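You operate a simulated robot arm through the tools that you are given. There is no shell and no other tool. Be economical: measure what you need, move in short steps, check, and stop when the job is done.

You are at the controls of a simulated robot arm. One attempt, no reset.

## Task
Tighten the three clamps on the lamp side and check the rail for level.
Fine: orange one and both blue ones tight; the yellow level ends lying level on that rail.
Where things are to end (x, y in the base frame): spirit level within 0.04 m of [0.08, 0.7].

Only the result counts: the job must be done as asked and must still hold three seconds after the hand-in. Knocking over, shifting, dropping, spilling or breaking anything else fails it.

## Robot
A 7-joint arm with a two-finger parallel gripper on a trunk, on a base that drives. Base frame: it is fixed to the floor where the robot stands at the start and does not move with it; the origin is under the middle of the robot, x ahead of it, y to its left, z up; the surface under the hand at the start is at about z = 0.899. Readings come in m, degrees, newtons and seconds.
With the tool pointing down near the work surface it reaches from about 0.48 to 0.92 m from the robot's upright axis, wherever it stands. Its first joint turns from -115.0 to 115.0 degrees. Places, roughly: blue clamp [-0.1, 0.9, 0.9]; front blue clamp screw [0, 0.8, 1]; orange clamp [0.6, 0, 0.9]; orange clamp screw by the cords [1.5, 0.7, 1]; orange clamp screw by the lamp [0.6, 0, 1]; rear blue clamp screw [-0.1, 1, 1]. Payload 3.91 kg.
The TCP is the grasp point between the finger pads, 0.03 m short of the fingertips. In the tool frame z runs along the fingers and y along their closing line. Largest opening 0.11 m; finger width 0.02, thickness 0.01; the body of the gripper, 0.048 by 0.112 m, starts 0.055 m behind the TCP.
Orientation is that of the tool frame in the base frame, as a unit quaternion [x, y, z, w]. With the fingers straight down and closing along the base's y, the tool's x points along the base's -x, its y along +y and its z along -z.

## Interface
- The arm moves only by the tool drive_tool. Its argument "increments" is text: rows parted by semicolons, each of 7 numbers parted by spaces: the shift along the tool's x, y, z in m, then the turn, a rotation vector about the tool's x, y, z in degrees, then the opening, from 0 (shut) to 1 (fully open). In form: dx dy dz rx ry rz jaw; .... A call has 1 to 12 rows; each row is the pose to reach, as a shift and turn from the pose commanded when the call began, along the tool's axes at that moment. Each row takes 0.2 s and may step no farther than 0.05 m and 8.6 degrees from the row before; otherwise, or with a gripper value out of range, the whole call is refused. A pose out of reach is approached as far as the arm can. The call stops where the force on the tool passes 40 N (or 10 N more than at its start, if that is more) or the arm is blocked; 0.2 s more then pass. Each finger travels about 0.153 m/s and halts on what it meets, pressing with about 31 N; the grip force reading is that of the motor and also rises with nothing between the fingers. The clock runs only during rows and for 0.2 s after the last one: add rows that repeat a pose to give the fingers time. It gives the time, the measured TCP pose, the force on the tool (base axes), the opening and the grip force at its end, in the units of the frame above (readings bear some noise), with the torque about the TCP (base axes, N m) and any sound that the robot's microphone picked up, and new pictures: "show" is both (left out), scene, wrist or none.
- Cameras (640 x 400 px; columns grow to the right, rows downward): "scene" is now at [0.2145, 0.1905, 1.4767]; the picture's right is [-0.21, -0.98, 0.00], its down [0.36, -0.08, -0.93] and it looks along [0.91, -0.20, 0.37] (base axes); focal length 214 px, centre (320, 200). "wrist" rides on the gripper at [0.072, 0.017, -0.103] in the tool frame; the picture's right is [-0.23, 0.97, 0.00], its down [-0.76, -0.18, -0.62] and it looks along [-0.61, -0.14, 0.78] (tool axes); focal length 222 px, centre (320, 200). There is no depth. A picture from a camera that has moved, and an enlarged one, comes with that camera's place and axes in the base frame and with its lens.
- raise_lower(by): slides the trunk up (or, below 0, down) by that many m; the arm and the scene camera ride with it, the base frame stays. It gives what a move gives, with no picture.
- drive_base(legs): drives the robot by 1 to 6 legs, each [ahead, left, turn to the left] in m, m and degrees, along the robot's own axes; the way and the turn of a leg run together, so that a leg with both is an arc; at most 1.5 m and 180 degrees a leg. The arm and the cameras ride along, it lands a little off, and it stops where it bumps. It gives what a move gives, and a new picture of the scene camera.
- aim_head(pan, tilt): turns the head with the scene camera to pan (to the left, within 80 degrees either way) and tilt (down, from -29 to 69), counted from straight ahead of the robot. It gives what a move gives, and a new picture of the scene camera.
- zoom(camera, box): a new picture of the part [left, top, right, bottom] of that camera's present view, enlarged. No time passes.
- sign_off(): hands the job in; it is judged then, once.

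Work in short steps. Places have to be worked out from the pictures, the camera data and where the tool is seen: move nearer, look again, correct. Check each grasp and each placing, and mend what went wrong. You have 120 turns and 260 pictures in all, those below and enlarged ones among them. Open the gripper and draw the arm clear of the work before you hand the job in, unless the task says otherwise; then end with one line.

The tools are called by a JSON object that holds its "method" and its "body". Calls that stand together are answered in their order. drive_tool: Moves the arm, as the interface text tells. Its arguments: {"type":"object","properties":{"increments":{"type":"string"},"show":{"type":"string","enum":["both","scene","wrist","none"]}},"required":["increments"]} The other tools are called the same way: raise_lower (by) slides the trunk up or down; drive_base (legs) drives the base; aim_head (pan, tilt) turns the head that bears the scene camera; zoom (camera, box) takes an enlarged picture of a part of a camera's view; sign_off () hands the job in.

At the start:

```text
clock: 0.0
position: [0.2441, 0.4402, 1.2537]
ee_rot: [0.07, 0.998, -0.001, 0.002]
contact_force: [0.5, -0.3, 0.0]
moment: [-0.05, -0.02, 0.0]
finger_gap: 0.1102
grasp_force: 0.1
trunk travel left (down, up): [-0.725, 0.265]
robot x, y, heading: [-0.0025, -0.0017, -0.2]
head pan, tilt: [80.2, 68.8]
```

scene: 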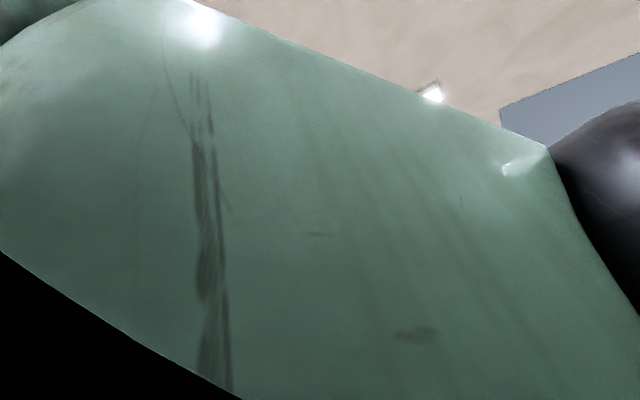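
wrist: 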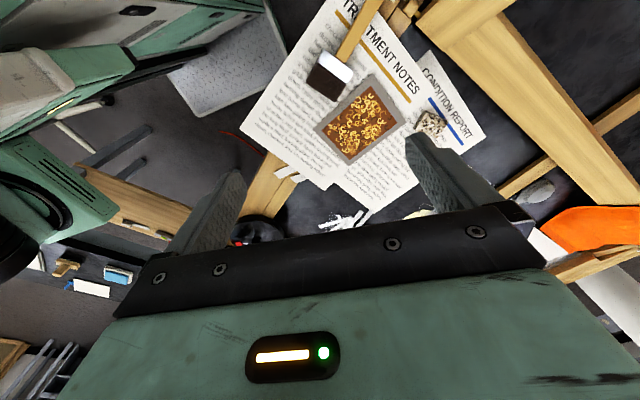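

The scene camera shows only the arm itself, so I turn the head to look ahead and down first.

{"method": "aim_head", "body": {"pan": 0, "tilt": 35}}

{"method": "aim_head", "body": {"pan": 75, "tilt": 35}}

```text
clock: 1.5
position: [0.2482, 0.4409, 1.2519]
ee_rot: [0.076, 0.997, -0.002, 0.002]
contact_force: [-0.4, -0.6, -0.1]
moment: [0.01, 0.05, -0.05]
finger_gap: 0.1101
grasp_force: 0.1
trunk travel left (down, up): [-0.725, 0.265]
robot x, y, heading: [0.0036, 0.0015, 0.2]
head pan, tilt: [0.0, 35.0]
camera scene: at [0.2171, 0.1917, 1.4736], right [-0.19, -0.98, 0.0], down [0.33, -0.06, -0.94], along [0.92, -0.18, 0.33], focal length 214 px, centre (320, 200)
```

scene: 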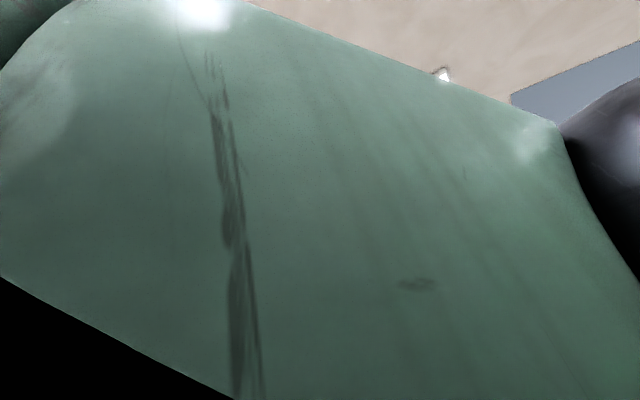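

```text
clock: 3.0
position: [0.2484, 0.4405, 1.2536]
ee_rot: [0.075, 0.997, -0.002, 0.003]
contact_force: [0.0, 0.2, -0.1]
moment: [0.03, 0.01, -0.02]
finger_gap: 0.1101
grasp_force: 0.1
trunk travel left (down, up): [-0.725, 0.265]
robot x, y, heading: [-0.0005, -0.0016, -0.0]
head pan, tilt: [75.0, 35.0]
camera scene: at [0.2182, 0.1917, 1.4721], right [-0.19, -0.98, 0.0], down [0.31, -0.06, -0.95], along [0.93, -0.18, 0.32], focal length 214 px, centre (320, 200)
```

scene: 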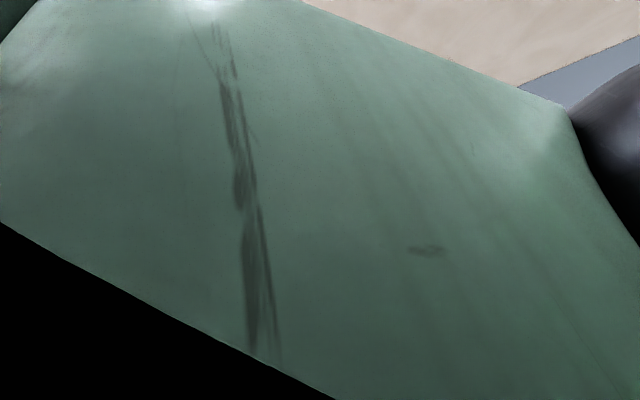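

The scene camera barely responds to the head and is blocked by the arm; I'll rely on the wrist camera. I enlarge its view to read the table.

{"method": "zoom", "body": {"camera": "wrist", "box": [320, 0, 640, 200]}}

{"method": "zoom", "body": {"camera": "wrist", "box": [0, 0, 320, 200]}}

```text
2.00 times, centred on (480, 100) of wrist
camera zoom: at [0.179, 0.4677, 1.3562], right [0.37, 0.93, 0.0], down [0.72, -0.29, 0.63], along [0.58, -0.23, -0.78], focal length 444 px, centre (0, 400)
```

zoom: 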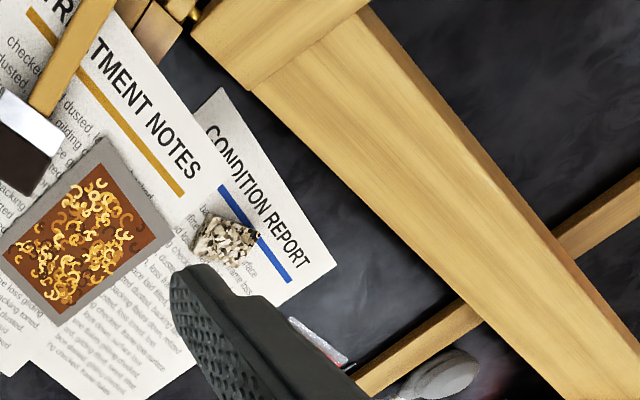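

```text
2.00 times, centred on (160, 100) of wrist
camera zoom: at [0.179, 0.4677, 1.3562], right [0.37, 0.93, 0.0], down [0.72, -0.29, 0.63], along [0.58, -0.23, -0.78], focal length 444 px, centre (640, 400)
```

zoom: 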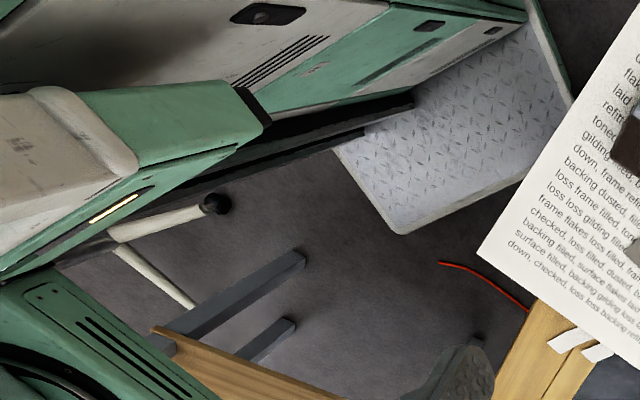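

The robot's own base shows at upper left and a wooden frame lies on the table to my left (+y). I turn the tool about vertical so the wrist camera looks towards +y.

{"method": "drive_tool", "body": {"increments": "0 0 -0.02 0 0 -8 1; 0 0 -0.04 0 0 -16 1; 0 0 -0.06 0 0 -24 1; 0 0 -0.08 0 0 -32 1; 0 0 -0.1 0 0 -40 1; 0 0 -0.1 0 0 -48 1; 0 0 -0.1 0 0 -56 1; 0 0 -0.1 0 0 -64 1; 0 0 -0.1 0 0 -72 1; 0 0 -0.1 0 0 -80 1; 0 0 -0.1 0 0 -88 1"}}

```text
clock: 5.4
position: [0.2409, 0.4413, 1.3539]
ee_rot: [-0.644, 0.765, -0.002, 0.001]
contact_force: [0.2, -0.4, -0.3]
moment: [0.03, 0.02, -0.04]
finger_gap: 0.1102
grasp_force: 0.0
trunk travel left (down, up): [-0.725, 0.265]
robot x, y, heading: [-0.0002, 0.001, -0.3]
head pan, tilt: [75.0, 35.0]
camera scene: at [0.1648, 0.2915, 1.3888], right [0.97, -0.26, 0.0], down [-0.15, -0.55, -0.82], along [0.21, 0.79, -0.57], focal length 214 px, centre (320, 200)
camera wrist: at [0.2105, 0.3719, 1.4572], right [-0.92, 0.39, -0.01], down [0.3, 0.72, 0.62], along [0.25, 0.57, -0.78], focal length 222 px, centre (320, 200)
```

scene: 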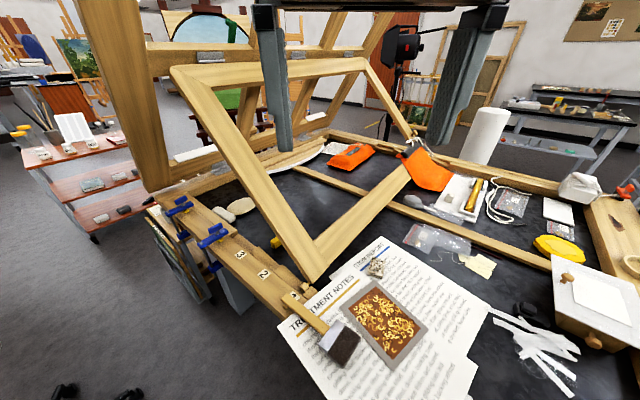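
wrist: 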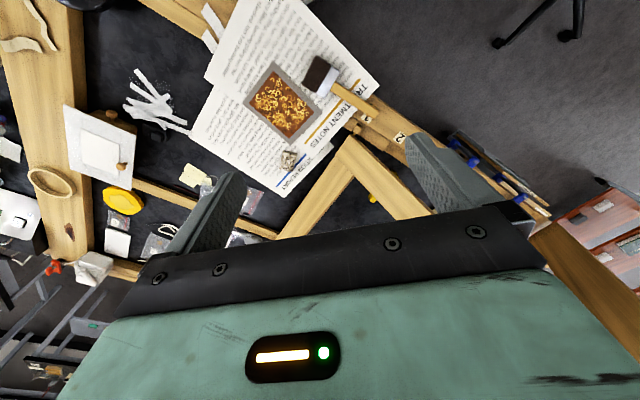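

The scene camera rides on the arm and now looks usefully over the bench. I enlarge the rail with the blue clamps and the surroundings.

{"method": "zoom", "body": {"camera": "scene", "box": [130, 170, 340, 301]}}

{"method": "zoom", "body": {"camera": "scene", "box": [320, 80, 640, 280]}}

{"method": "zoom", "body": {"camera": "wrist", "box": [320, 60, 640, 260]}}

```text
3.05 times, centred on (235, 236) of scene
camera zoom: at [0.1648, 0.2915, 1.3888], right [0.97, -0.26, 0.0], down [-0.15, -0.55, -0.82], along [0.21, 0.79, -0.57], focal length 654 px, centre (579, 92)
```

zoom: 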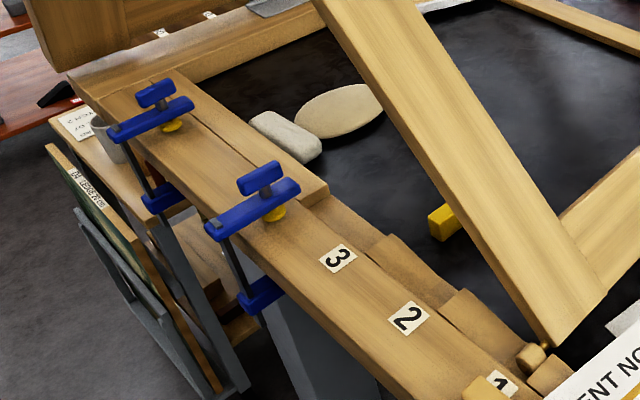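

```text
2.00 times, centred on (480, 180) of scene
camera zoom: at [0.1648, 0.2915, 1.3888], right [0.97, -0.26, 0.0], down [-0.15, -0.55, -0.82], along [0.21, 0.79, -0.57], focal length 429 px, centre (0, 240)
```

zoom: 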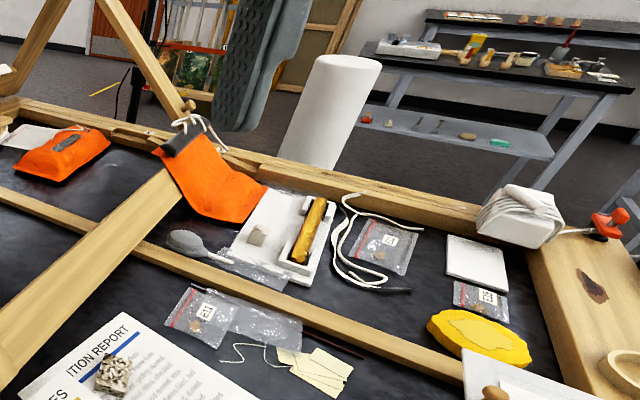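

```text
2.00 times, centred on (480, 160) of wrist
camera zoom: at [0.2105, 0.3719, 1.4572], right [-0.92, 0.39, -0.01], down [0.3, 0.72, 0.62], along [0.25, 0.57, -0.78], focal length 444 px, centre (0, 280)
```

zoom: 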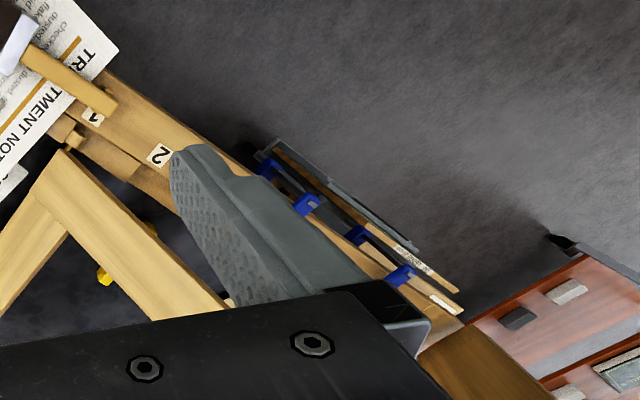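

The rail on the near-left carries two blue clamps (labels 1-2-3), and a small yellow thing lies beneath the frame. The third clamp and the lamp should be near (0.6, 0), so I swing the arm there to look.

{"method": "drive_tool", "body": {"increments": "0.02 -0.035 0 0 0 8 1; 0.045 -0.07 0 0 0 16 1; 0.07 -0.1 0 0 0 24 1; 0.095 -0.135 0 0 0 32 1; 0.12 -0.17 0 0 0 40 1; 0.145 -0.205 0 0 0 48 1; 0.17 -0.24 0 0 0 56 1; 0.195 -0.275 0 0 0 64 1; 0.22 -0.31 0 0 0 72 1; 0.245 -0.345 0 0 0 80 1; 0.27 -0.38 0 0 0 88 1; 0.27 -0.38 0 0 0 88 1"}}

```text
clock: 8.0
position: [0.5674, 0.1101, 1.357]
ee_rot: [0.072, 0.997, 0.0, 0.003]
contact_force: [-0.2, -0.1, 0.6]
moment: [0.0, -0.01, 0.02]
finger_gap: 0.11
grasp_force: 0.1
trunk travel left (down, up): [-0.725, 0.265]
robot x, y, heading: [0.0015, -0.0017, 0.1]
head pan, tilt: [75.0, 35.0]
camera scene: at [0.1648, 0.2915, 1.3888], right [0.97, -0.26, 0.0], down [-0.15, -0.55, -0.82], along [0.21, 0.79, -0.57], focal length 214 px, centre (320, 200)
camera wrist: at [0.4976, 0.1351, 1.4602], right [0.36, 0.93, 0.0], down [0.73, -0.28, 0.63], along [0.58, -0.23, -0.78], focal length 222 px, centre (320, 200)
```

scene: 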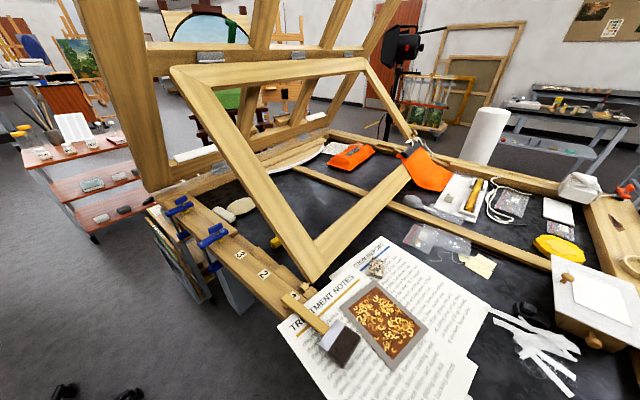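
wrist: 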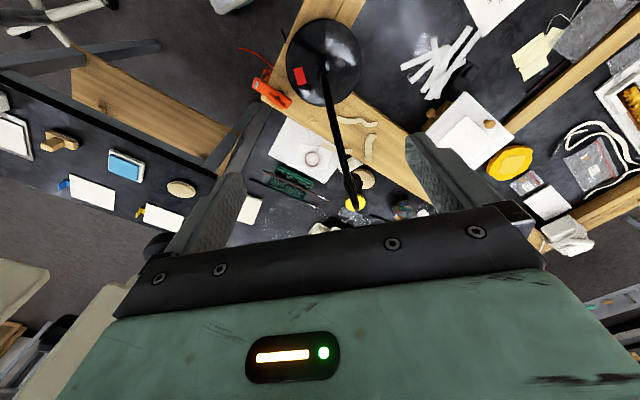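

The scene camera does turn with the head after all. The orange clamp with the lamp is near (0.57, 0.0); I aim the head there and zoom the wrist view.

{"method": "aim_head", "body": {"pan": -10, "tilt": 50}}

{"method": "zoom", "body": {"camera": "wrist", "box": [200, 0, 440, 150]}}

```text
clock: 9.6
position: [0.5681, 0.1103, 1.3577]
ee_rot: [0.071, 0.997, -0.001, 0.002]
contact_force: [-0.7, 0.7, -1.0]
moment: [-0.01, -0.02, -0.02]
finger_gap: 0.1098
grasp_force: 0.1
trunk travel left (down, up): [-0.725, 0.265]
robot x, y, heading: [0.0008, 0.0012, 0.2]
head pan, tilt: [-10.0, 50.0]
camera scene: at [0.2179, 0.1931, 1.3671], right [-0.17, -0.98, 0.0], down [-0.75, 0.13, -0.64], along [0.63, -0.11, -0.77], focal length 214 px, centre (320, 200)
```

scene: 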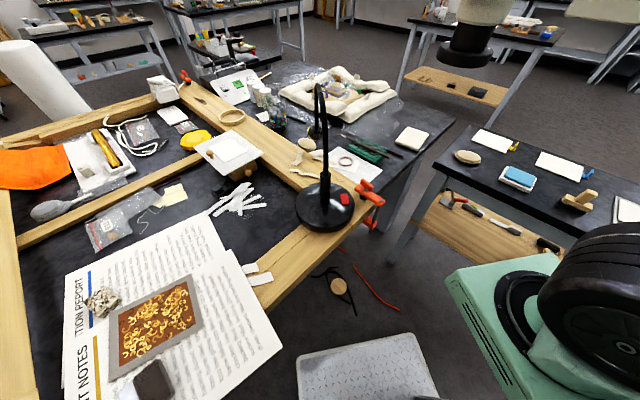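

```text
2.67 times, centred on (320, 75) of wrist
camera zoom: at [0.4973, 0.1354, 1.4601], right [0.36, 0.93, 0.0], down [0.73, -0.28, 0.63], along [0.59, -0.23, -0.78], focal length 592 px, centre (320, 533)
```

zoom: 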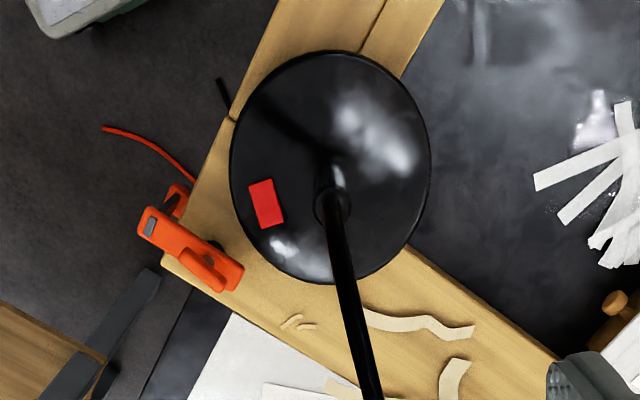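

Now I look for the yellow level: candidates are the bar in the white tray and the yellow bit under the frame.

{"method": "zoom", "body": {"camera": "scene", "box": [40, 90, 240, 215]}}

{"method": "zoom", "body": {"camera": "scene", "box": [260, 80, 460, 250]}}

{"method": "aim_head", "body": {"pan": 80, "tilt": 50}}

```text
3.20 times, centred on (140, 152) of scene
camera zoom: at [0.2179, 0.1931, 1.3671], right [-0.17, -0.98, 0.0], down [-0.75, 0.13, -0.64], along [0.63, -0.11, -0.77], focal length 686 px, centre (896, 352)
```

zoom: 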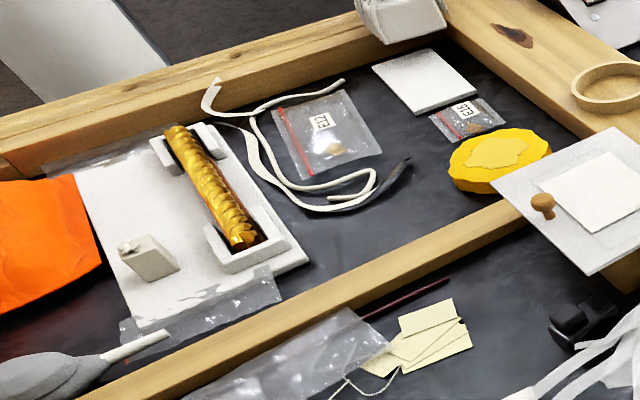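

```text
2.35 times, centred on (360, 165) of scene
camera zoom: at [0.2179, 0.1931, 1.3671], right [-0.17, -0.98, 0.0], down [-0.75, 0.13, -0.64], along [0.63, -0.11, -0.77], focal length 505 px, centre (226, 282)
```

zoom: 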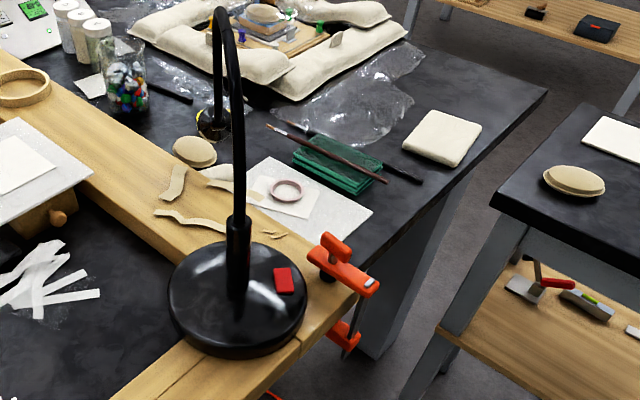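

```text
clock: 11.2
position: [0.5681, 0.1093, 1.3571]
ee_rot: [0.071, 0.997, -0.001, 0.003]
contact_force: [-0.9, -0.5, -0.3]
moment: [0.0, -0.02, -0.02]
finger_gap: 0.1101
grasp_force: 0.0
trunk travel left (down, up): [-0.725, 0.265]
robot x, y, heading: [0.0005, -0.0018, 0.3]
head pan, tilt: [80.0, 50.0]
camera scene: at [0.1555, 0.2822, 1.3671], right [0.98, -0.17, 0.0], down [-0.13, -0.75, -0.64], along [0.11, 0.63, -0.77], focal length 214 px, centre (320, 200)
```

scene: 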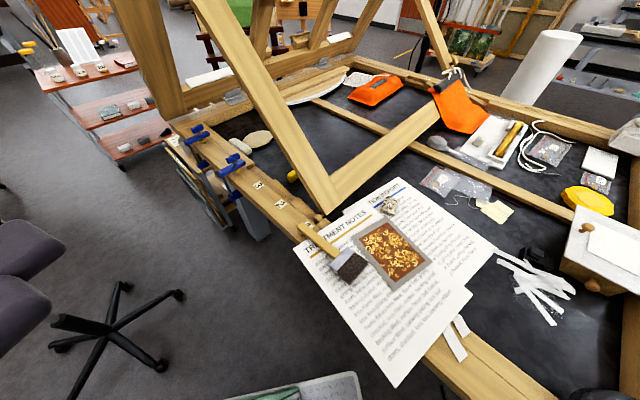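

Label 3 on the rail is near (0.06, 0.71), matching the goal. I zoom in on the yellow piece behind the tilted frame.

{"method": "zoom", "body": {"camera": "scene", "box": [160, 110, 340, 222]}}

{"method": "zoom", "body": {"camera": "scene", "box": [260, 145, 340, 195]}}

```text
3.56 times, centred on (250, 166) of scene
camera zoom: at [0.1555, 0.2822, 1.3671], right [0.98, -0.17, 0.0], down [-0.13, -0.75, -0.64], along [0.11, 0.63, -0.77], focal length 763 px, centre (569, 321)
```

zoom: 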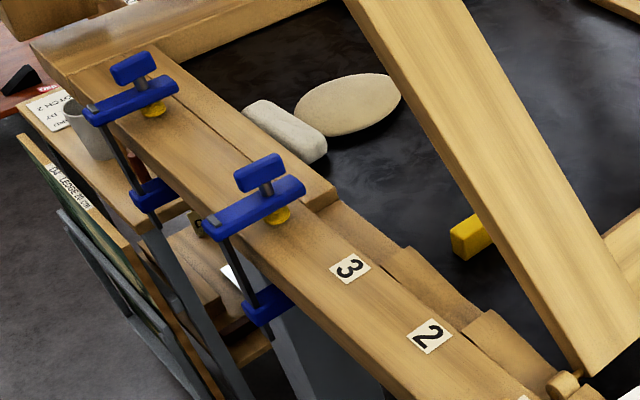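

```text
8.00 times, centred on (300, 170) of scene
camera zoom: at [0.1555, 0.2822, 1.3671], right [0.98, -0.17, 0.0], down [-0.13, -0.75, -0.64], along [0.11, 0.63, -0.77], focal length 1716 px, centre (480, 440)
```

zoom: 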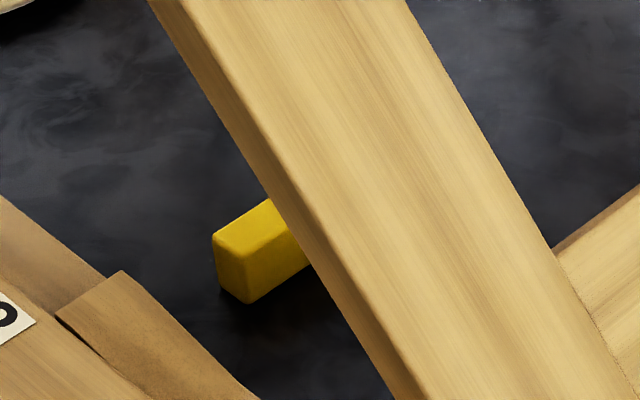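

The yellow bar under the leaning frame is most likely the level. First the orange clamp: handle triangulates to about (0.584, 0.003, 0.96), the lamp neck near y 0.11. I move above the handle for a closer look.

{"method": "drive_tool", "body": {"increments": "-0.01 -0.04 0 0 0 0 1; -0.02 -0.08 0 0 0 0 1; -0.027 -0.115 0.03 0 0 0 1; -0.027 -0.115 0.075 0 0 0 1; -0.027 -0.115 0.12 0 0 0 1; -0.027 -0.115 0.16 0 0 0 1; -0.027 -0.115 0.16 0 0 0 1", "show": "wrist"}}

{"method": "aim_head", "body": {"pan": -10, "tilt": 50}}

```text
clock: 12.8
position: [0.5813, -0.0081, 1.1971]
ee_rot: [0.071, 0.998, -0.001, 0.003]
contact_force: [-0.2, 0.1, 0.2]
moment: [-0.04, 0.03, 0.01]
finger_gap: 0.1101
grasp_force: 0.0
trunk travel left (down, up): [-0.725, 0.265]
robot x, y, heading: [-0.0026, -0.0003, 0.1]
head pan, tilt: [80.0, 50.0]
camera wrist: at [0.5102, 0.0189, 1.3008], right [0.36, 0.93, 0.0], down [0.73, -0.28, 0.63], along [0.58, -0.23, -0.78], focal length 222 px, centre (320, 200)
```

wrist: 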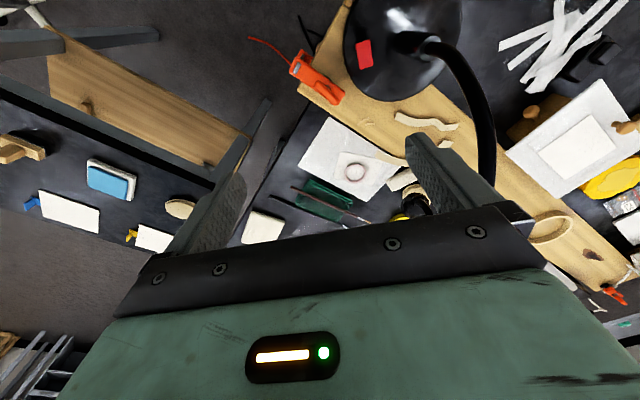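

```text
clock: 14.5
position: [0.5813, -0.0069, 1.1982]
ee_rot: [0.071, 0.998, -0.002, 0.002]
contact_force: [-0.2, 0.3, 0.2]
moment: [0.0, -0.01, -0.02]
finger_gap: 0.11
grasp_force: 0.0
trunk travel left (down, up): [-0.725, 0.265]
robot x, y, heading: [0.0002, -0.0029, 0.1]
head pan, tilt: [-10.0, 50.0]
camera scene: at [0.2179, 0.193, 1.3671], right [-0.17, -0.98, 0.0], down [-0.75, 0.13, -0.64], along [0.63, -0.11, -0.77], focal length 214 px, centre (320, 200)
```

scene: 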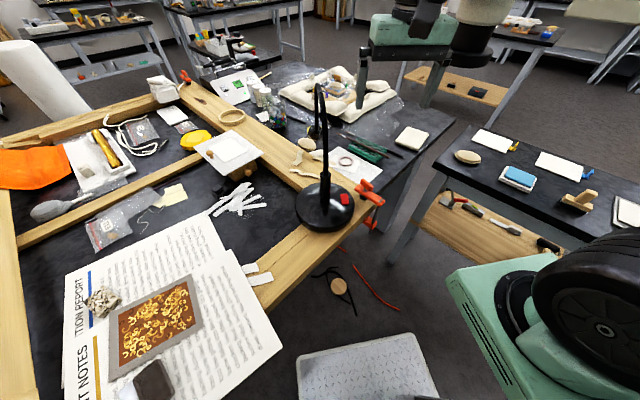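

I enlarge the clamp in both views to triangulate the handle precisely.

{"method": "zoom", "body": {"camera": "wrist", "box": [260, 20, 420, 120]}}

{"method": "zoom", "body": {"camera": "scene", "box": [320, 160, 416, 220]}}

```text
4.00 times, centred on (340, 70) of wrist
camera zoom: at [0.5103, 0.019, 1.3013], right [0.36, 0.93, 0.0], down [0.73, -0.28, 0.63], along [0.58, -0.23, -0.78], focal length 888 px, centre (240, 720)
```

zoom: 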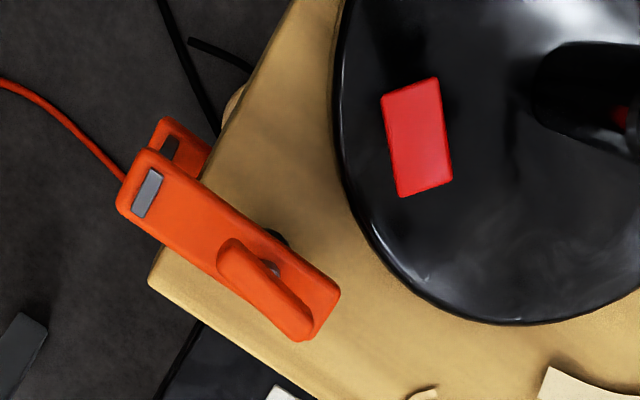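

```text
6.67 times, centred on (368, 190) of scene
camera zoom: at [0.2179, 0.193, 1.3671], right [-0.17, -0.98, 0.0], down [-0.75, 0.13, -0.64], along [0.63, -0.11, -0.77], focal length 1430 px, centre (0, 267)
```

zoom: 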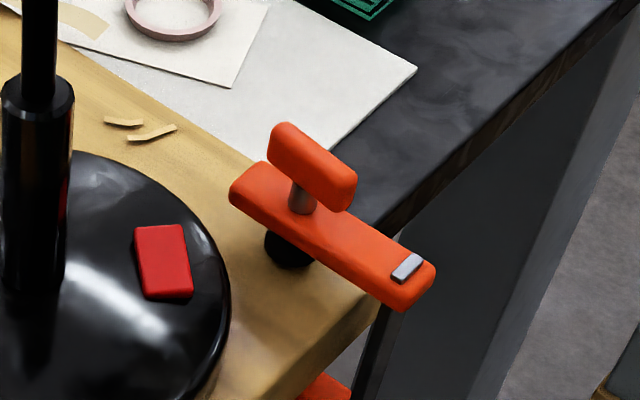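

Handle about (0.59, −0.003, 0.945), long axis heading ≈22°, thickness ~0.016. I turn the tool so fingers close across it, narrow the jaws to clear the lamp base, and descend part way.

{"method": "drive_tool", "body": {"increments": "-0.008 0.005 0.02 0 0 -8 0.45; -0.008 0.005 0.04 0 0 -16 0.45; -0.008 0.005 0.07 0 0 -24 0.45; -0.008 0.005 0.1 0 0 -30 0.45; -0.008 0.005 0.14 0 0 -30 0.45; -0.008 0.005 0.16 0 0 -30 0.45; -0.008 0.005 0.16 0 0 -30 0.45"}}

{"method": "zoom", "body": {"camera": "scene", "box": [320, 140, 416, 200]}}

{"method": "zoom", "body": {"camera": "wrist", "box": [240, 100, 400, 200]}}

```text
clock: 16.1
position: [0.5892, -0.0047, 1.0357]
ee_rot: [-0.191, 0.982, -0.002, 0.002]
contact_force: [0.9, 0.4, -0.4]
moment: [-0.04, -0.01, 0.01]
finger_gap: 0.0498
grasp_force: 0.0
trunk travel left (down, up): [-0.725, 0.265]
robot x, y, heading: [-0.0022, 0.0024, -0.2]
head pan, tilt: [-10.0, 50.0]
camera scene: at [0.2179, 0.193, 1.3671], right [-0.17, -0.98, 0.0], down [-0.75, 0.13, -0.64], along [0.63, -0.11, -0.77], focal length 214 px, centre (320, 200)
camera wrist: at [0.5146, -0.0174, 1.1385], right [-0.15, 0.99, 0.0], down [0.77, 0.12, 0.63], along [0.62, 0.09, -0.78], focal length 222 px, centre (320, 200)
```

scene: 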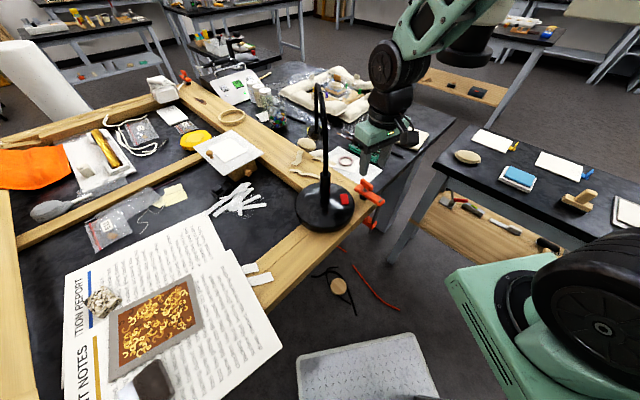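
wrist: 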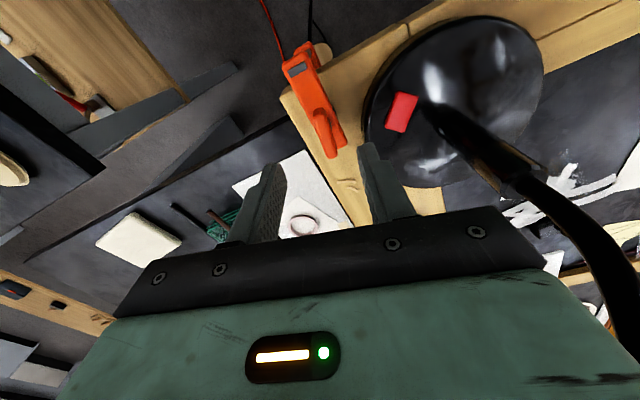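

```text
6.67 times, centred on (368, 170) of scene
camera zoom: at [0.2179, 0.193, 1.3671], right [-0.17, -0.98, 0.0], down [-0.75, 0.13, -0.64], along [0.63, -0.11, -0.77], focal length 1430 px, centre (0, 400)
```

zoom: 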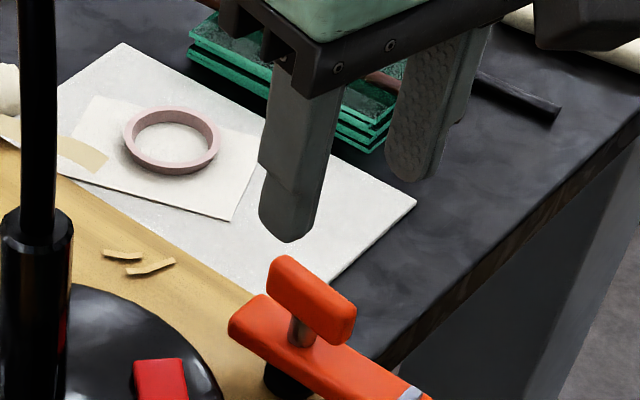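

```text
4.00 times, centred on (320, 150) of wrist
camera zoom: at [0.5146, -0.0174, 1.1385], right [-0.15, 0.99, 0.0], down [0.77, 0.12, 0.63], along [0.62, 0.09, -0.78], focal length 888 px, centre (320, 400)
```

zoom: 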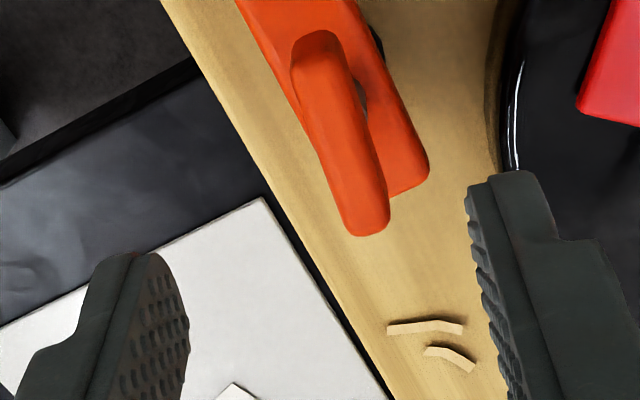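

Refined: handle centre (0.590, −0.002, 0.948), axis heading ≈25°. I descend so that only the fingertips straddle the handle, above the clamp's arm, then close.

{"method": "drive_tool", "body": {"increments": "0 0.003 0.03 0 0 -3 0.45; 0 0.003 0.055 0 0 -3 0.45; 0 0.003 0.069 0 0 -3 0.45; 0 0.003 0.069 0 0 -3 0.2; 0 0.003 0.069 0 0 -3 0; 0 0.003 0.069 0 0 -3 0; 0 0.003 0.069 0 0 -3 0"}}

{"method": "zoom", "body": {"camera": "scene", "box": [320, 140, 416, 200]}}

```text
clock: 17.7
position: [0.5895, -0.0004, 0.9659]
ee_rot: [-0.216, 0.976, -0.002, 0.003]
contact_force: [-5.3, 8.9, -6.0]
moment: [0.85, -0.26, -0.01]
finger_gap: 0.0116
grasp_force: 44.5
trunk travel left (down, up): [-0.725, 0.265]
robot x, y, heading: [0.0029, -0.0022, -0.1]
head pan, tilt: [-10.0, 50.0]
camera scene: at [0.2178, 0.1935, 1.3669], right [-0.17, -0.98, 0.0], down [-0.75, 0.13, -0.64], along [0.63, -0.11, -0.77], focal length 214 px, centre (320, 200)
camera wrist: at [0.5157, -0.0166, 1.0687], right [-0.21, 0.98, 0.0], down [0.76, 0.16, 0.63], along [0.61, 0.13, -0.78], focal length 222 px, centre (320, 200)
```

scene: 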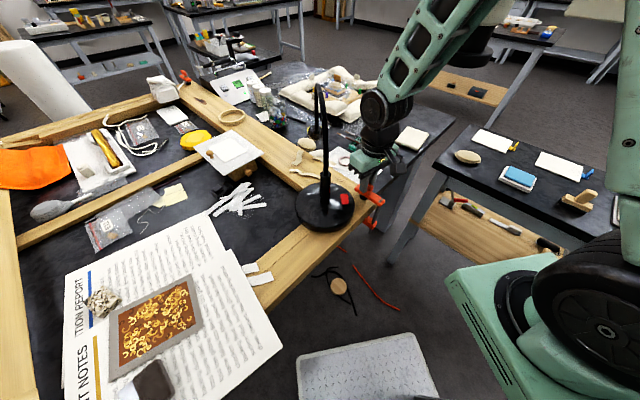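
wrist: 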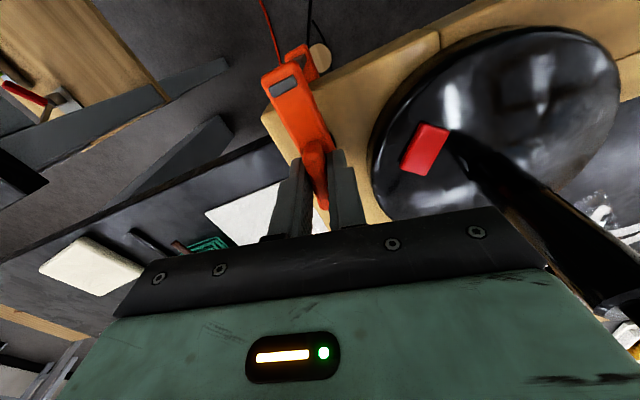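

```text
6.67 times, centred on (368, 170) of scene
camera zoom: at [0.2178, 0.1935, 1.3669], right [-0.17, -0.98, 0.0], down [-0.75, 0.13, -0.64], along [0.63, -0.11, -0.77], focal length 1430 px, centre (0, 400)
```

zoom: 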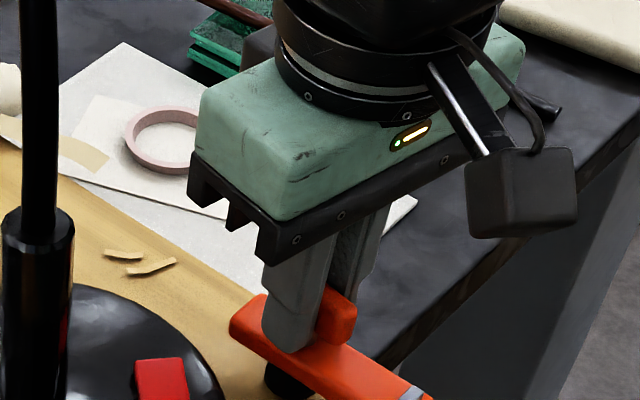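

Firm grip (gap 0.0116) with a small side load. I turn clockwise (tool +z) in steps, nudging slightly to relax the side load.

{"method": "drive_tool", "body": {"increments": "0 0.001 0 0 0 8 0; 0 0.001 0 0 0 16 0; 0 0.001 0 0 0 24 0; 0 0.001 0 0 0 32 0; 0 0.001 0 0 0 40 0; 0 0.001 0 0 0 40 0"}}

{"method": "zoom", "body": {"camera": "scene", "box": [320, 140, 416, 200]}}

```text
clock: 19.1
position: [0.5887, -0.0008, 0.9673]
ee_rot: [0.13, 0.992, -0.001, 0.002]
contact_force: [5.4, 5.1, -22.4]
moment: [0.16, -0.68, -0.01]
finger_gap: 0.0117
grasp_force: 45.1
trunk travel left (down, up): [-0.725, 0.265]
robot x, y, heading: [0.0032, 0.0008, -0.1]
head pan, tilt: [-10.0, 50.0]
stopped in row 6: the force on the tool passed its limit at 40 N (the readings are from after the stop); the commanded pose is now the measured one
camera scene: at [0.2189, 0.1934, 1.367], right [-0.17, -0.98, 0.0], down [-0.75, 0.13, -0.64], along [0.63, -0.11, -0.77], focal length 214 px, centre (320, 200)
camera wrist: at [0.523, 0.0339, 1.069], right [0.47, 0.88, 0.0], down [0.69, -0.37, 0.63], along [0.55, -0.3, -0.78], focal length 222 px, centre (320, 200)
```

scene: 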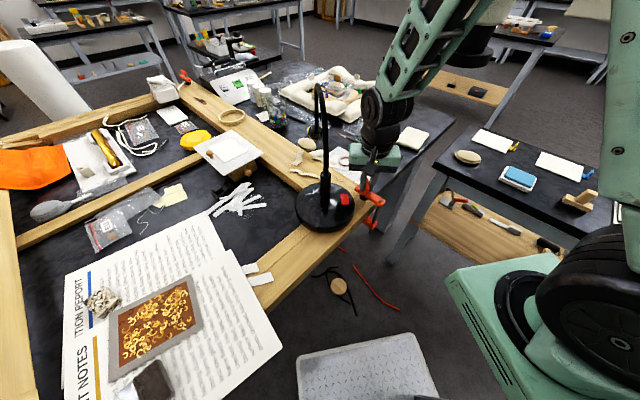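
wrist: 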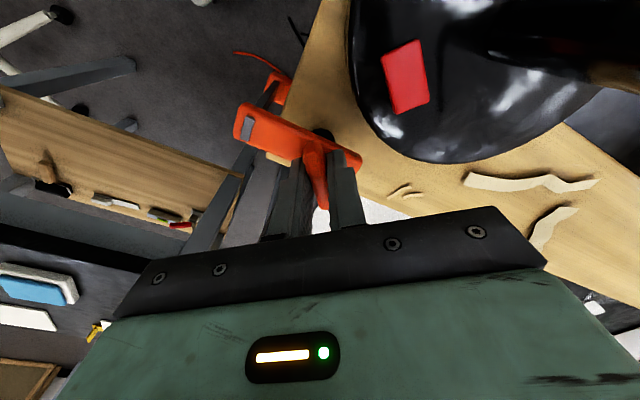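

```text
6.67 times, centred on (368, 170) of scene
camera zoom: at [0.2189, 0.1934, 1.367], right [-0.17, -0.98, 0.0], down [-0.75, 0.13, -0.64], along [0.63, -0.11, -0.77], focal length 1430 px, centre (0, 400)
```

zoom: 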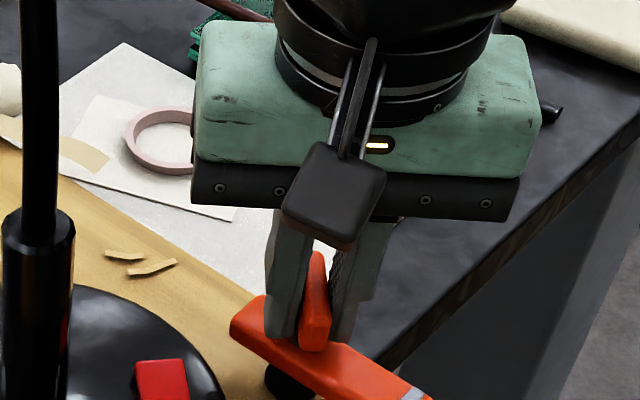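

Turned ~40°, and the handle pulls the tool downward as the screw feeds in, so I'm tightening. I continue while following down.

{"method": "drive_tool", "body": {"increments": "0 0 0.002 0 0 0 0; 0 0 0.002 0 0 6 0; 0 0 0.003 0 0 12 0; 0 0 0.003 0 0 18 0; 0 0 0.003 0 0 24 0; 0 0 0.004 0 0 30 0"}}

{"method": "zoom", "body": {"camera": "scene", "box": [320, 140, 416, 200]}}

```text
clock: 20.5
position: [0.5891, -0.0012, 0.9659]
ee_rot: [0.385, 0.923, 0.001, 0.004]
contact_force: [6.9, 10.8, 37.4]
moment: [0.11, -0.08, -0.02]
finger_gap: 0.0118
grasp_force: 45.5
trunk travel left (down, up): [-0.725, 0.265]
robot x, y, heading: [0.0039, -0.0046, -0.1]
head pan, tilt: [-10.0, 50.0]
camera scene: at [0.2171, 0.1936, 1.3678], right [-0.17, -0.98, 0.0], down [-0.75, 0.13, -0.64], along [0.63, -0.11, -0.77], focal length 214 px, centre (320, 200)
camera wrist: at [0.5489, 0.062, 1.0686], right [0.85, 0.53, 0.01], down [0.41, -0.67, 0.63], along [0.33, -0.53, -0.78], focal length 222 px, centre (320, 200)
```

scene: 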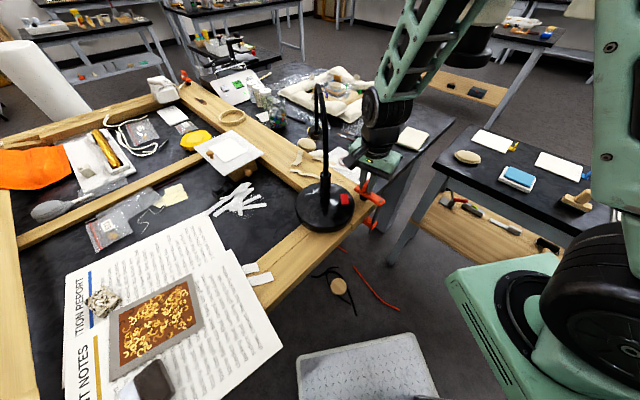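
wrist: 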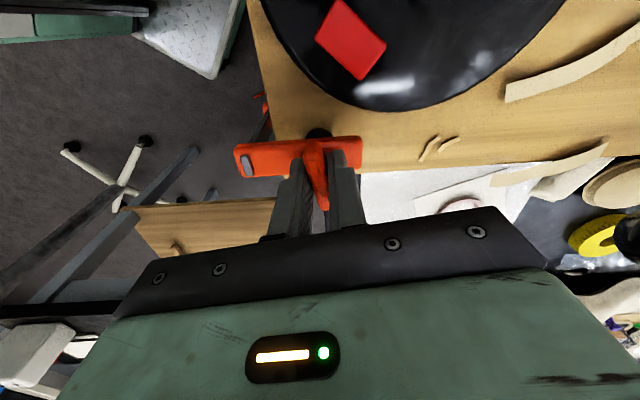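

```text
6.67 times, centred on (368, 170) of scene
camera zoom: at [0.2171, 0.1936, 1.3678], right [-0.17, -0.98, 0.0], down [-0.75, 0.13, -0.64], along [0.63, -0.11, -0.77], focal length 1430 px, centre (0, 400)
```

zoom: 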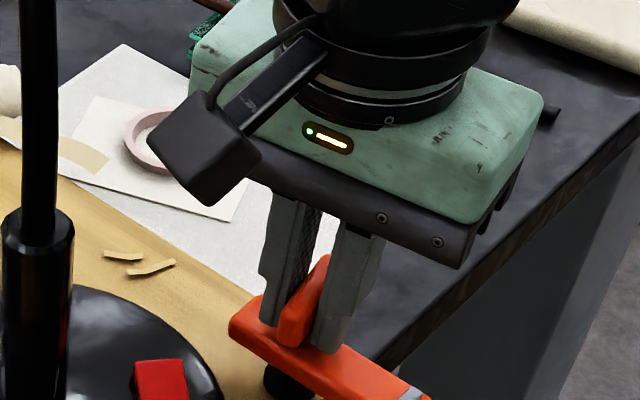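

I overfollowed: +37 N upward now, so the handle hardly descends. I back off 2 mm and continue turning.

{"method": "drive_tool", "body": {"increments": "0 0 -0.002 0 0 0 0; 0 0 -0.002 0 0 7 0; 0 0 -0.002 0 0 14 0; 0 0 -0.002 0 0 21 0; 0 0 -0.002 0 0 28 0; 0 0 -0.002 0 0 28 0", "show": "scene"}}

```text
clock: 21.9
position: [0.5883, -0.0004, 0.9656]
ee_rot: [0.596, 0.803, 0.0, 0.002]
contact_force: [11.1, 12.9, 24.0]
moment: [0.2, -0.05, -0.02]
finger_gap: 0.0116
grasp_force: 45.0
trunk travel left (down, up): [-0.725, 0.265]
robot x, y, heading: [0.0015, 0.0003, -0.2]
head pan, tilt: [-10.0, 50.0]
camera scene: at [0.2177, 0.1937, 1.3671], right [-0.17, -0.98, 0.0], down [-0.75, 0.13, -0.64], along [0.63, -0.11, -0.77], focal length 214 px, centre (320, 200)
```

scene: 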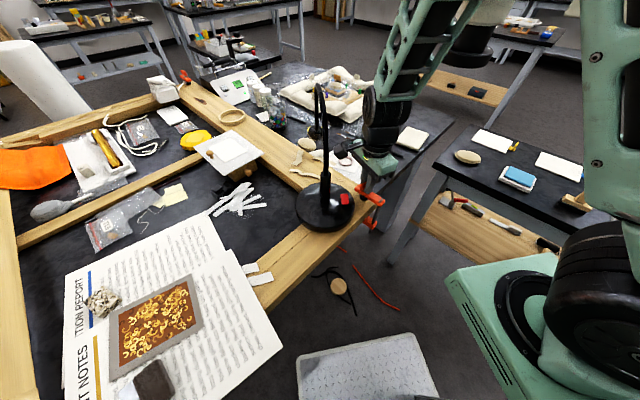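

About 98° done with no resistance; the camera is getting near the lamp neck. I release, lift, and wind the wrist back 180° to regrip from the other side.

{"method": "drive_tool", "body": {"increments": "0 0 0 0 0 0 0.35; 0 0 -0.03 0 0 0 0.35; 0 0 -0.06 0 0 -8 0.35; 0 0 -0.06 0 0 -16 0.35; 0 0 -0.06 0 0 -24 0.35; 0 0 -0.06 0 0 -32 0.35; 0 0 -0.06 0 0 -40 0.35; 0 0 -0.06 0 0 -48 0.35; 0 0 -0.06 0 0 -56 0.35; 0 0 -0.06 0 0 -64 0.35; 0 0 -0.06 0 0 -72 0.35; 0 0 -0.06 0 0 -80 0.35", "show": "none"}}

{"method": "drive_tool", "body": {"increments": "0 0 0 0 0 -8 0.35; 0 0 0 0 0 -16 0.35; 0 0 0 0 0 -24 0.35; 0 0 0 0 0 -32 0.35; 0 0 0 0 0 -40 0.35; 0 0 0 0 0 -48 0.35; 0 0 0 0 0 -56 0.35; 0 0 0 0 0 -64 0.35; 0 0 0 0 0 -72 0.35; 0 0 0 0 0 -80 0.35; 0 0 0 0 0 -88 0.35; 0 0 0 0 0 -96 0.35"}}

{"method": "zoom", "body": {"camera": "scene", "box": [320, 140, 416, 200]}}

```text
clock: 24.5
position: [0.5887, 0.0004, 1.0264]
ee_rot: [-0.062, 0.998, 0.0, 0.003]
contact_force: [0.1, -0.1, -0.5]
moment: [0.01, 0.0, 0.0]
finger_gap: 0.0383
grasp_force: 0.1
trunk travel left (down, up): [-0.725, 0.265]
robot x, y, heading: [-0.0014, -0.001, 0.3]
head pan, tilt: [-10.0, 50.0]
```

```text
clock: 27.1
position: [0.5891, -0.0024, 1.0256]
ee_rot: [0.783, -0.622, 0.002, -0.001]
contact_force: [-0.1, -0.4, 0.0]
moment: [-0.01, 0.02, 0.0]
finger_gap: 0.0386
grasp_force: 0.1
trunk travel left (down, up): [-0.725, 0.265]
robot x, y, heading: [0.0004, 0.0018, -0.0]
head pan, tilt: [-10.0, 50.0]
camera scene: at [0.218, 0.1931, 1.3671], right [-0.17, -0.98, 0.0], down [-0.75, 0.13, -0.64], along [0.63, -0.11, -0.77], focal length 214 px, centre (320, 200)
camera wrist: at [0.5873, -0.0768, 1.1282], right [-1.0, 0.0, 0.0], down [0.0, 0.78, 0.62], along [0.0, 0.62, -0.78], focal length 222 px, centre (320, 200)
```

scene: 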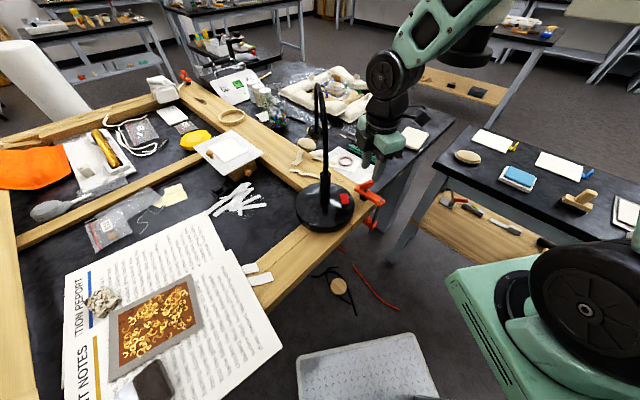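
wrist: 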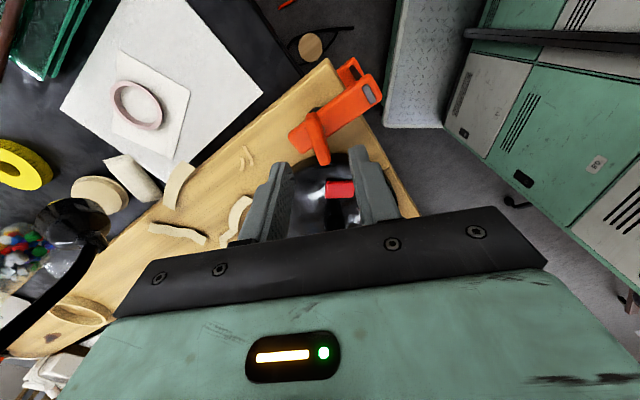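

```text
6.67 times, centred on (368, 170) of scene
camera zoom: at [0.218, 0.1931, 1.3671], right [-0.17, -0.98, 0.0], down [-0.75, 0.13, -0.64], along [0.63, -0.11, -0.77], focal length 1430 px, centre (0, 400)
```

zoom: 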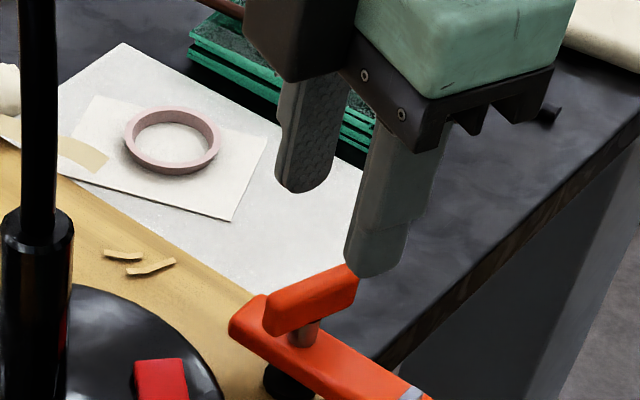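

The wrist wound back fine. The handle now heads ≈−72°; I regrip at the same spot and turn ~95° clockwise.

{"method": "drive_tool", "body": {"increments": "-0.002 0 0.03 0 0 -4 0.35; -0.002 0 0.058 0 0 -4 0.35; -0.002 0 0.058 0 0 -4 0; -0.002 0 0.058 0 0 -4 0; -0.002 0 0.058 0 0 -4 0", "show": "none"}}

{"method": "drive_tool", "body": {"increments": "0 0 0 0 0 8 0; 0 0 0 0 0 16 0; 0 0 0 0 0 24 0; 0 0 0 0 0 32 0; 0 0 0 0 0 40 0; 0 0 0 0 0 48 0; 0 0 0 0 0 56 0; 0 0 0 0 0 64 0; 0 0 0 0 0 72 0; 0 0 0 0 0 80 0; 0 0 0 0 0 88 0; 0 0 0 0 0 96 0", "show": "none"}}

{"method": "zoom", "body": {"camera": "scene", "box": [320, 140, 416, 200]}}

```text
clock: 28.3
position: [0.5892, 0.0012, 0.9674]
ee_rot: [0.803, -0.596, 0.003, -0.001]
contact_force: [14.0, 4.5, -2.7]
moment: [0.27, -0.17, -0.02]
finger_gap: 0.0116
grasp_force: 45.0
trunk travel left (down, up): [-0.725, 0.265]
robot x, y, heading: [-0.003, -0.0013, 0.1]
head pan, tilt: [-10.0, 50.0]
```

```text
clock: 30.9
position: [0.5888, -0.0011, 0.966]
ee_rot: [-0.093, 0.996, -0.001, 0.001]
contact_force: [23.7, -17.3, 13.1]
moment: [-0.29, 0.33, 1.79]
finger_gap: 0.0204
grasp_force: 44.8
trunk travel left (down, up): [-0.725, 0.265]
robot x, y, heading: [0.0028, -0.0007, -0.1]
head pan, tilt: [-10.0, 50.0]
```

```text
6.67 times, centred on (368, 170) of scene
camera zoom: at [0.2187, 0.1921, 1.3671], right [-0.17, -0.98, 0.0], down [-0.75, 0.13, -0.64], along [0.63, -0.11, -0.77], focal length 1430 px, centre (0, 400)
```

zoom: 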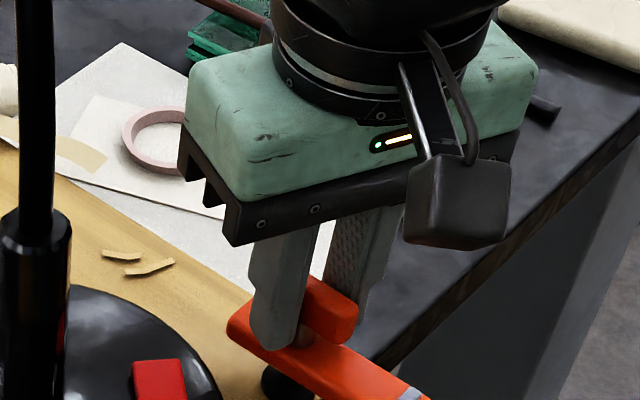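

Torque rose to 1.8 N m and the fingers began to slip on the handle: it resists now. I open to look at the handle and check.

{"method": "drive_tool", "body": {"increments": "0 0 0 0 0 0 0.35; 0 0 -0.03 0 0 0 0.35; 0 0 -0.06 0 0 0 0.35", "show": "wrist"}}

{"method": "zoom", "body": {"camera": "scene", "box": [320, 140, 416, 200]}}

{"method": "zoom", "body": {"camera": "wrist", "box": [240, 90, 400, 190]}}

```text
clock: 31.7
position: [0.5881, 0.003, 1.0257]
ee_rot: [-0.095, 0.995, -0.001, 0.001]
contact_force: [-0.3, -0.3, -0.3]
moment: [0.0, 0.01, 0.01]
finger_gap: 0.0382
grasp_force: 0.2
trunk travel left (down, up): [-0.725, 0.265]
robot x, y, heading: [0.0009, -0.0009, 0.4]
head pan, tilt: [-10.0, 50.0]
camera wrist: at [0.5129, 0.0052, 1.1291], right [0.04, 1.0, 0.0], down [0.78, -0.03, 0.62], along [0.62, -0.03, -0.78], focal length 222 px, centre (320, 200)
```

wrist: 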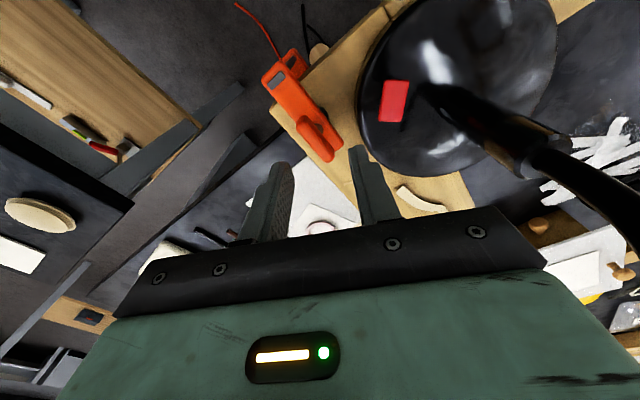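

```text
6.67 times, centred on (368, 170) of scene
camera zoom: at [0.2182, 0.1932, 1.3669], right [-0.17, -0.98, 0.0], down [-0.75, 0.13, -0.64], along [0.63, -0.11, -0.77], focal length 1430 px, centre (0, 400)
```

zoom: 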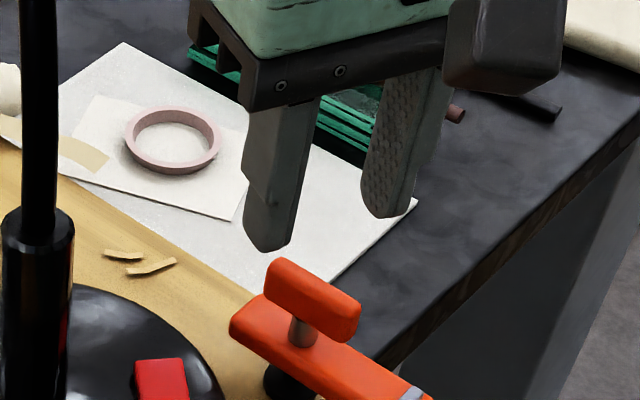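

```text
4.00 times, centred on (320, 140) of wrist
camera zoom: at [0.5129, 0.0052, 1.1291], right [0.04, 1.0, 0.0], down [0.78, -0.03, 0.62], along [0.62, -0.03, -0.78], focal length 888 px, centre (320, 440)
```

zoom: 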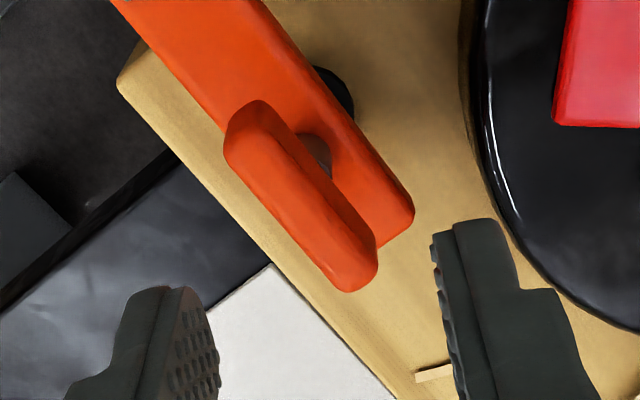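

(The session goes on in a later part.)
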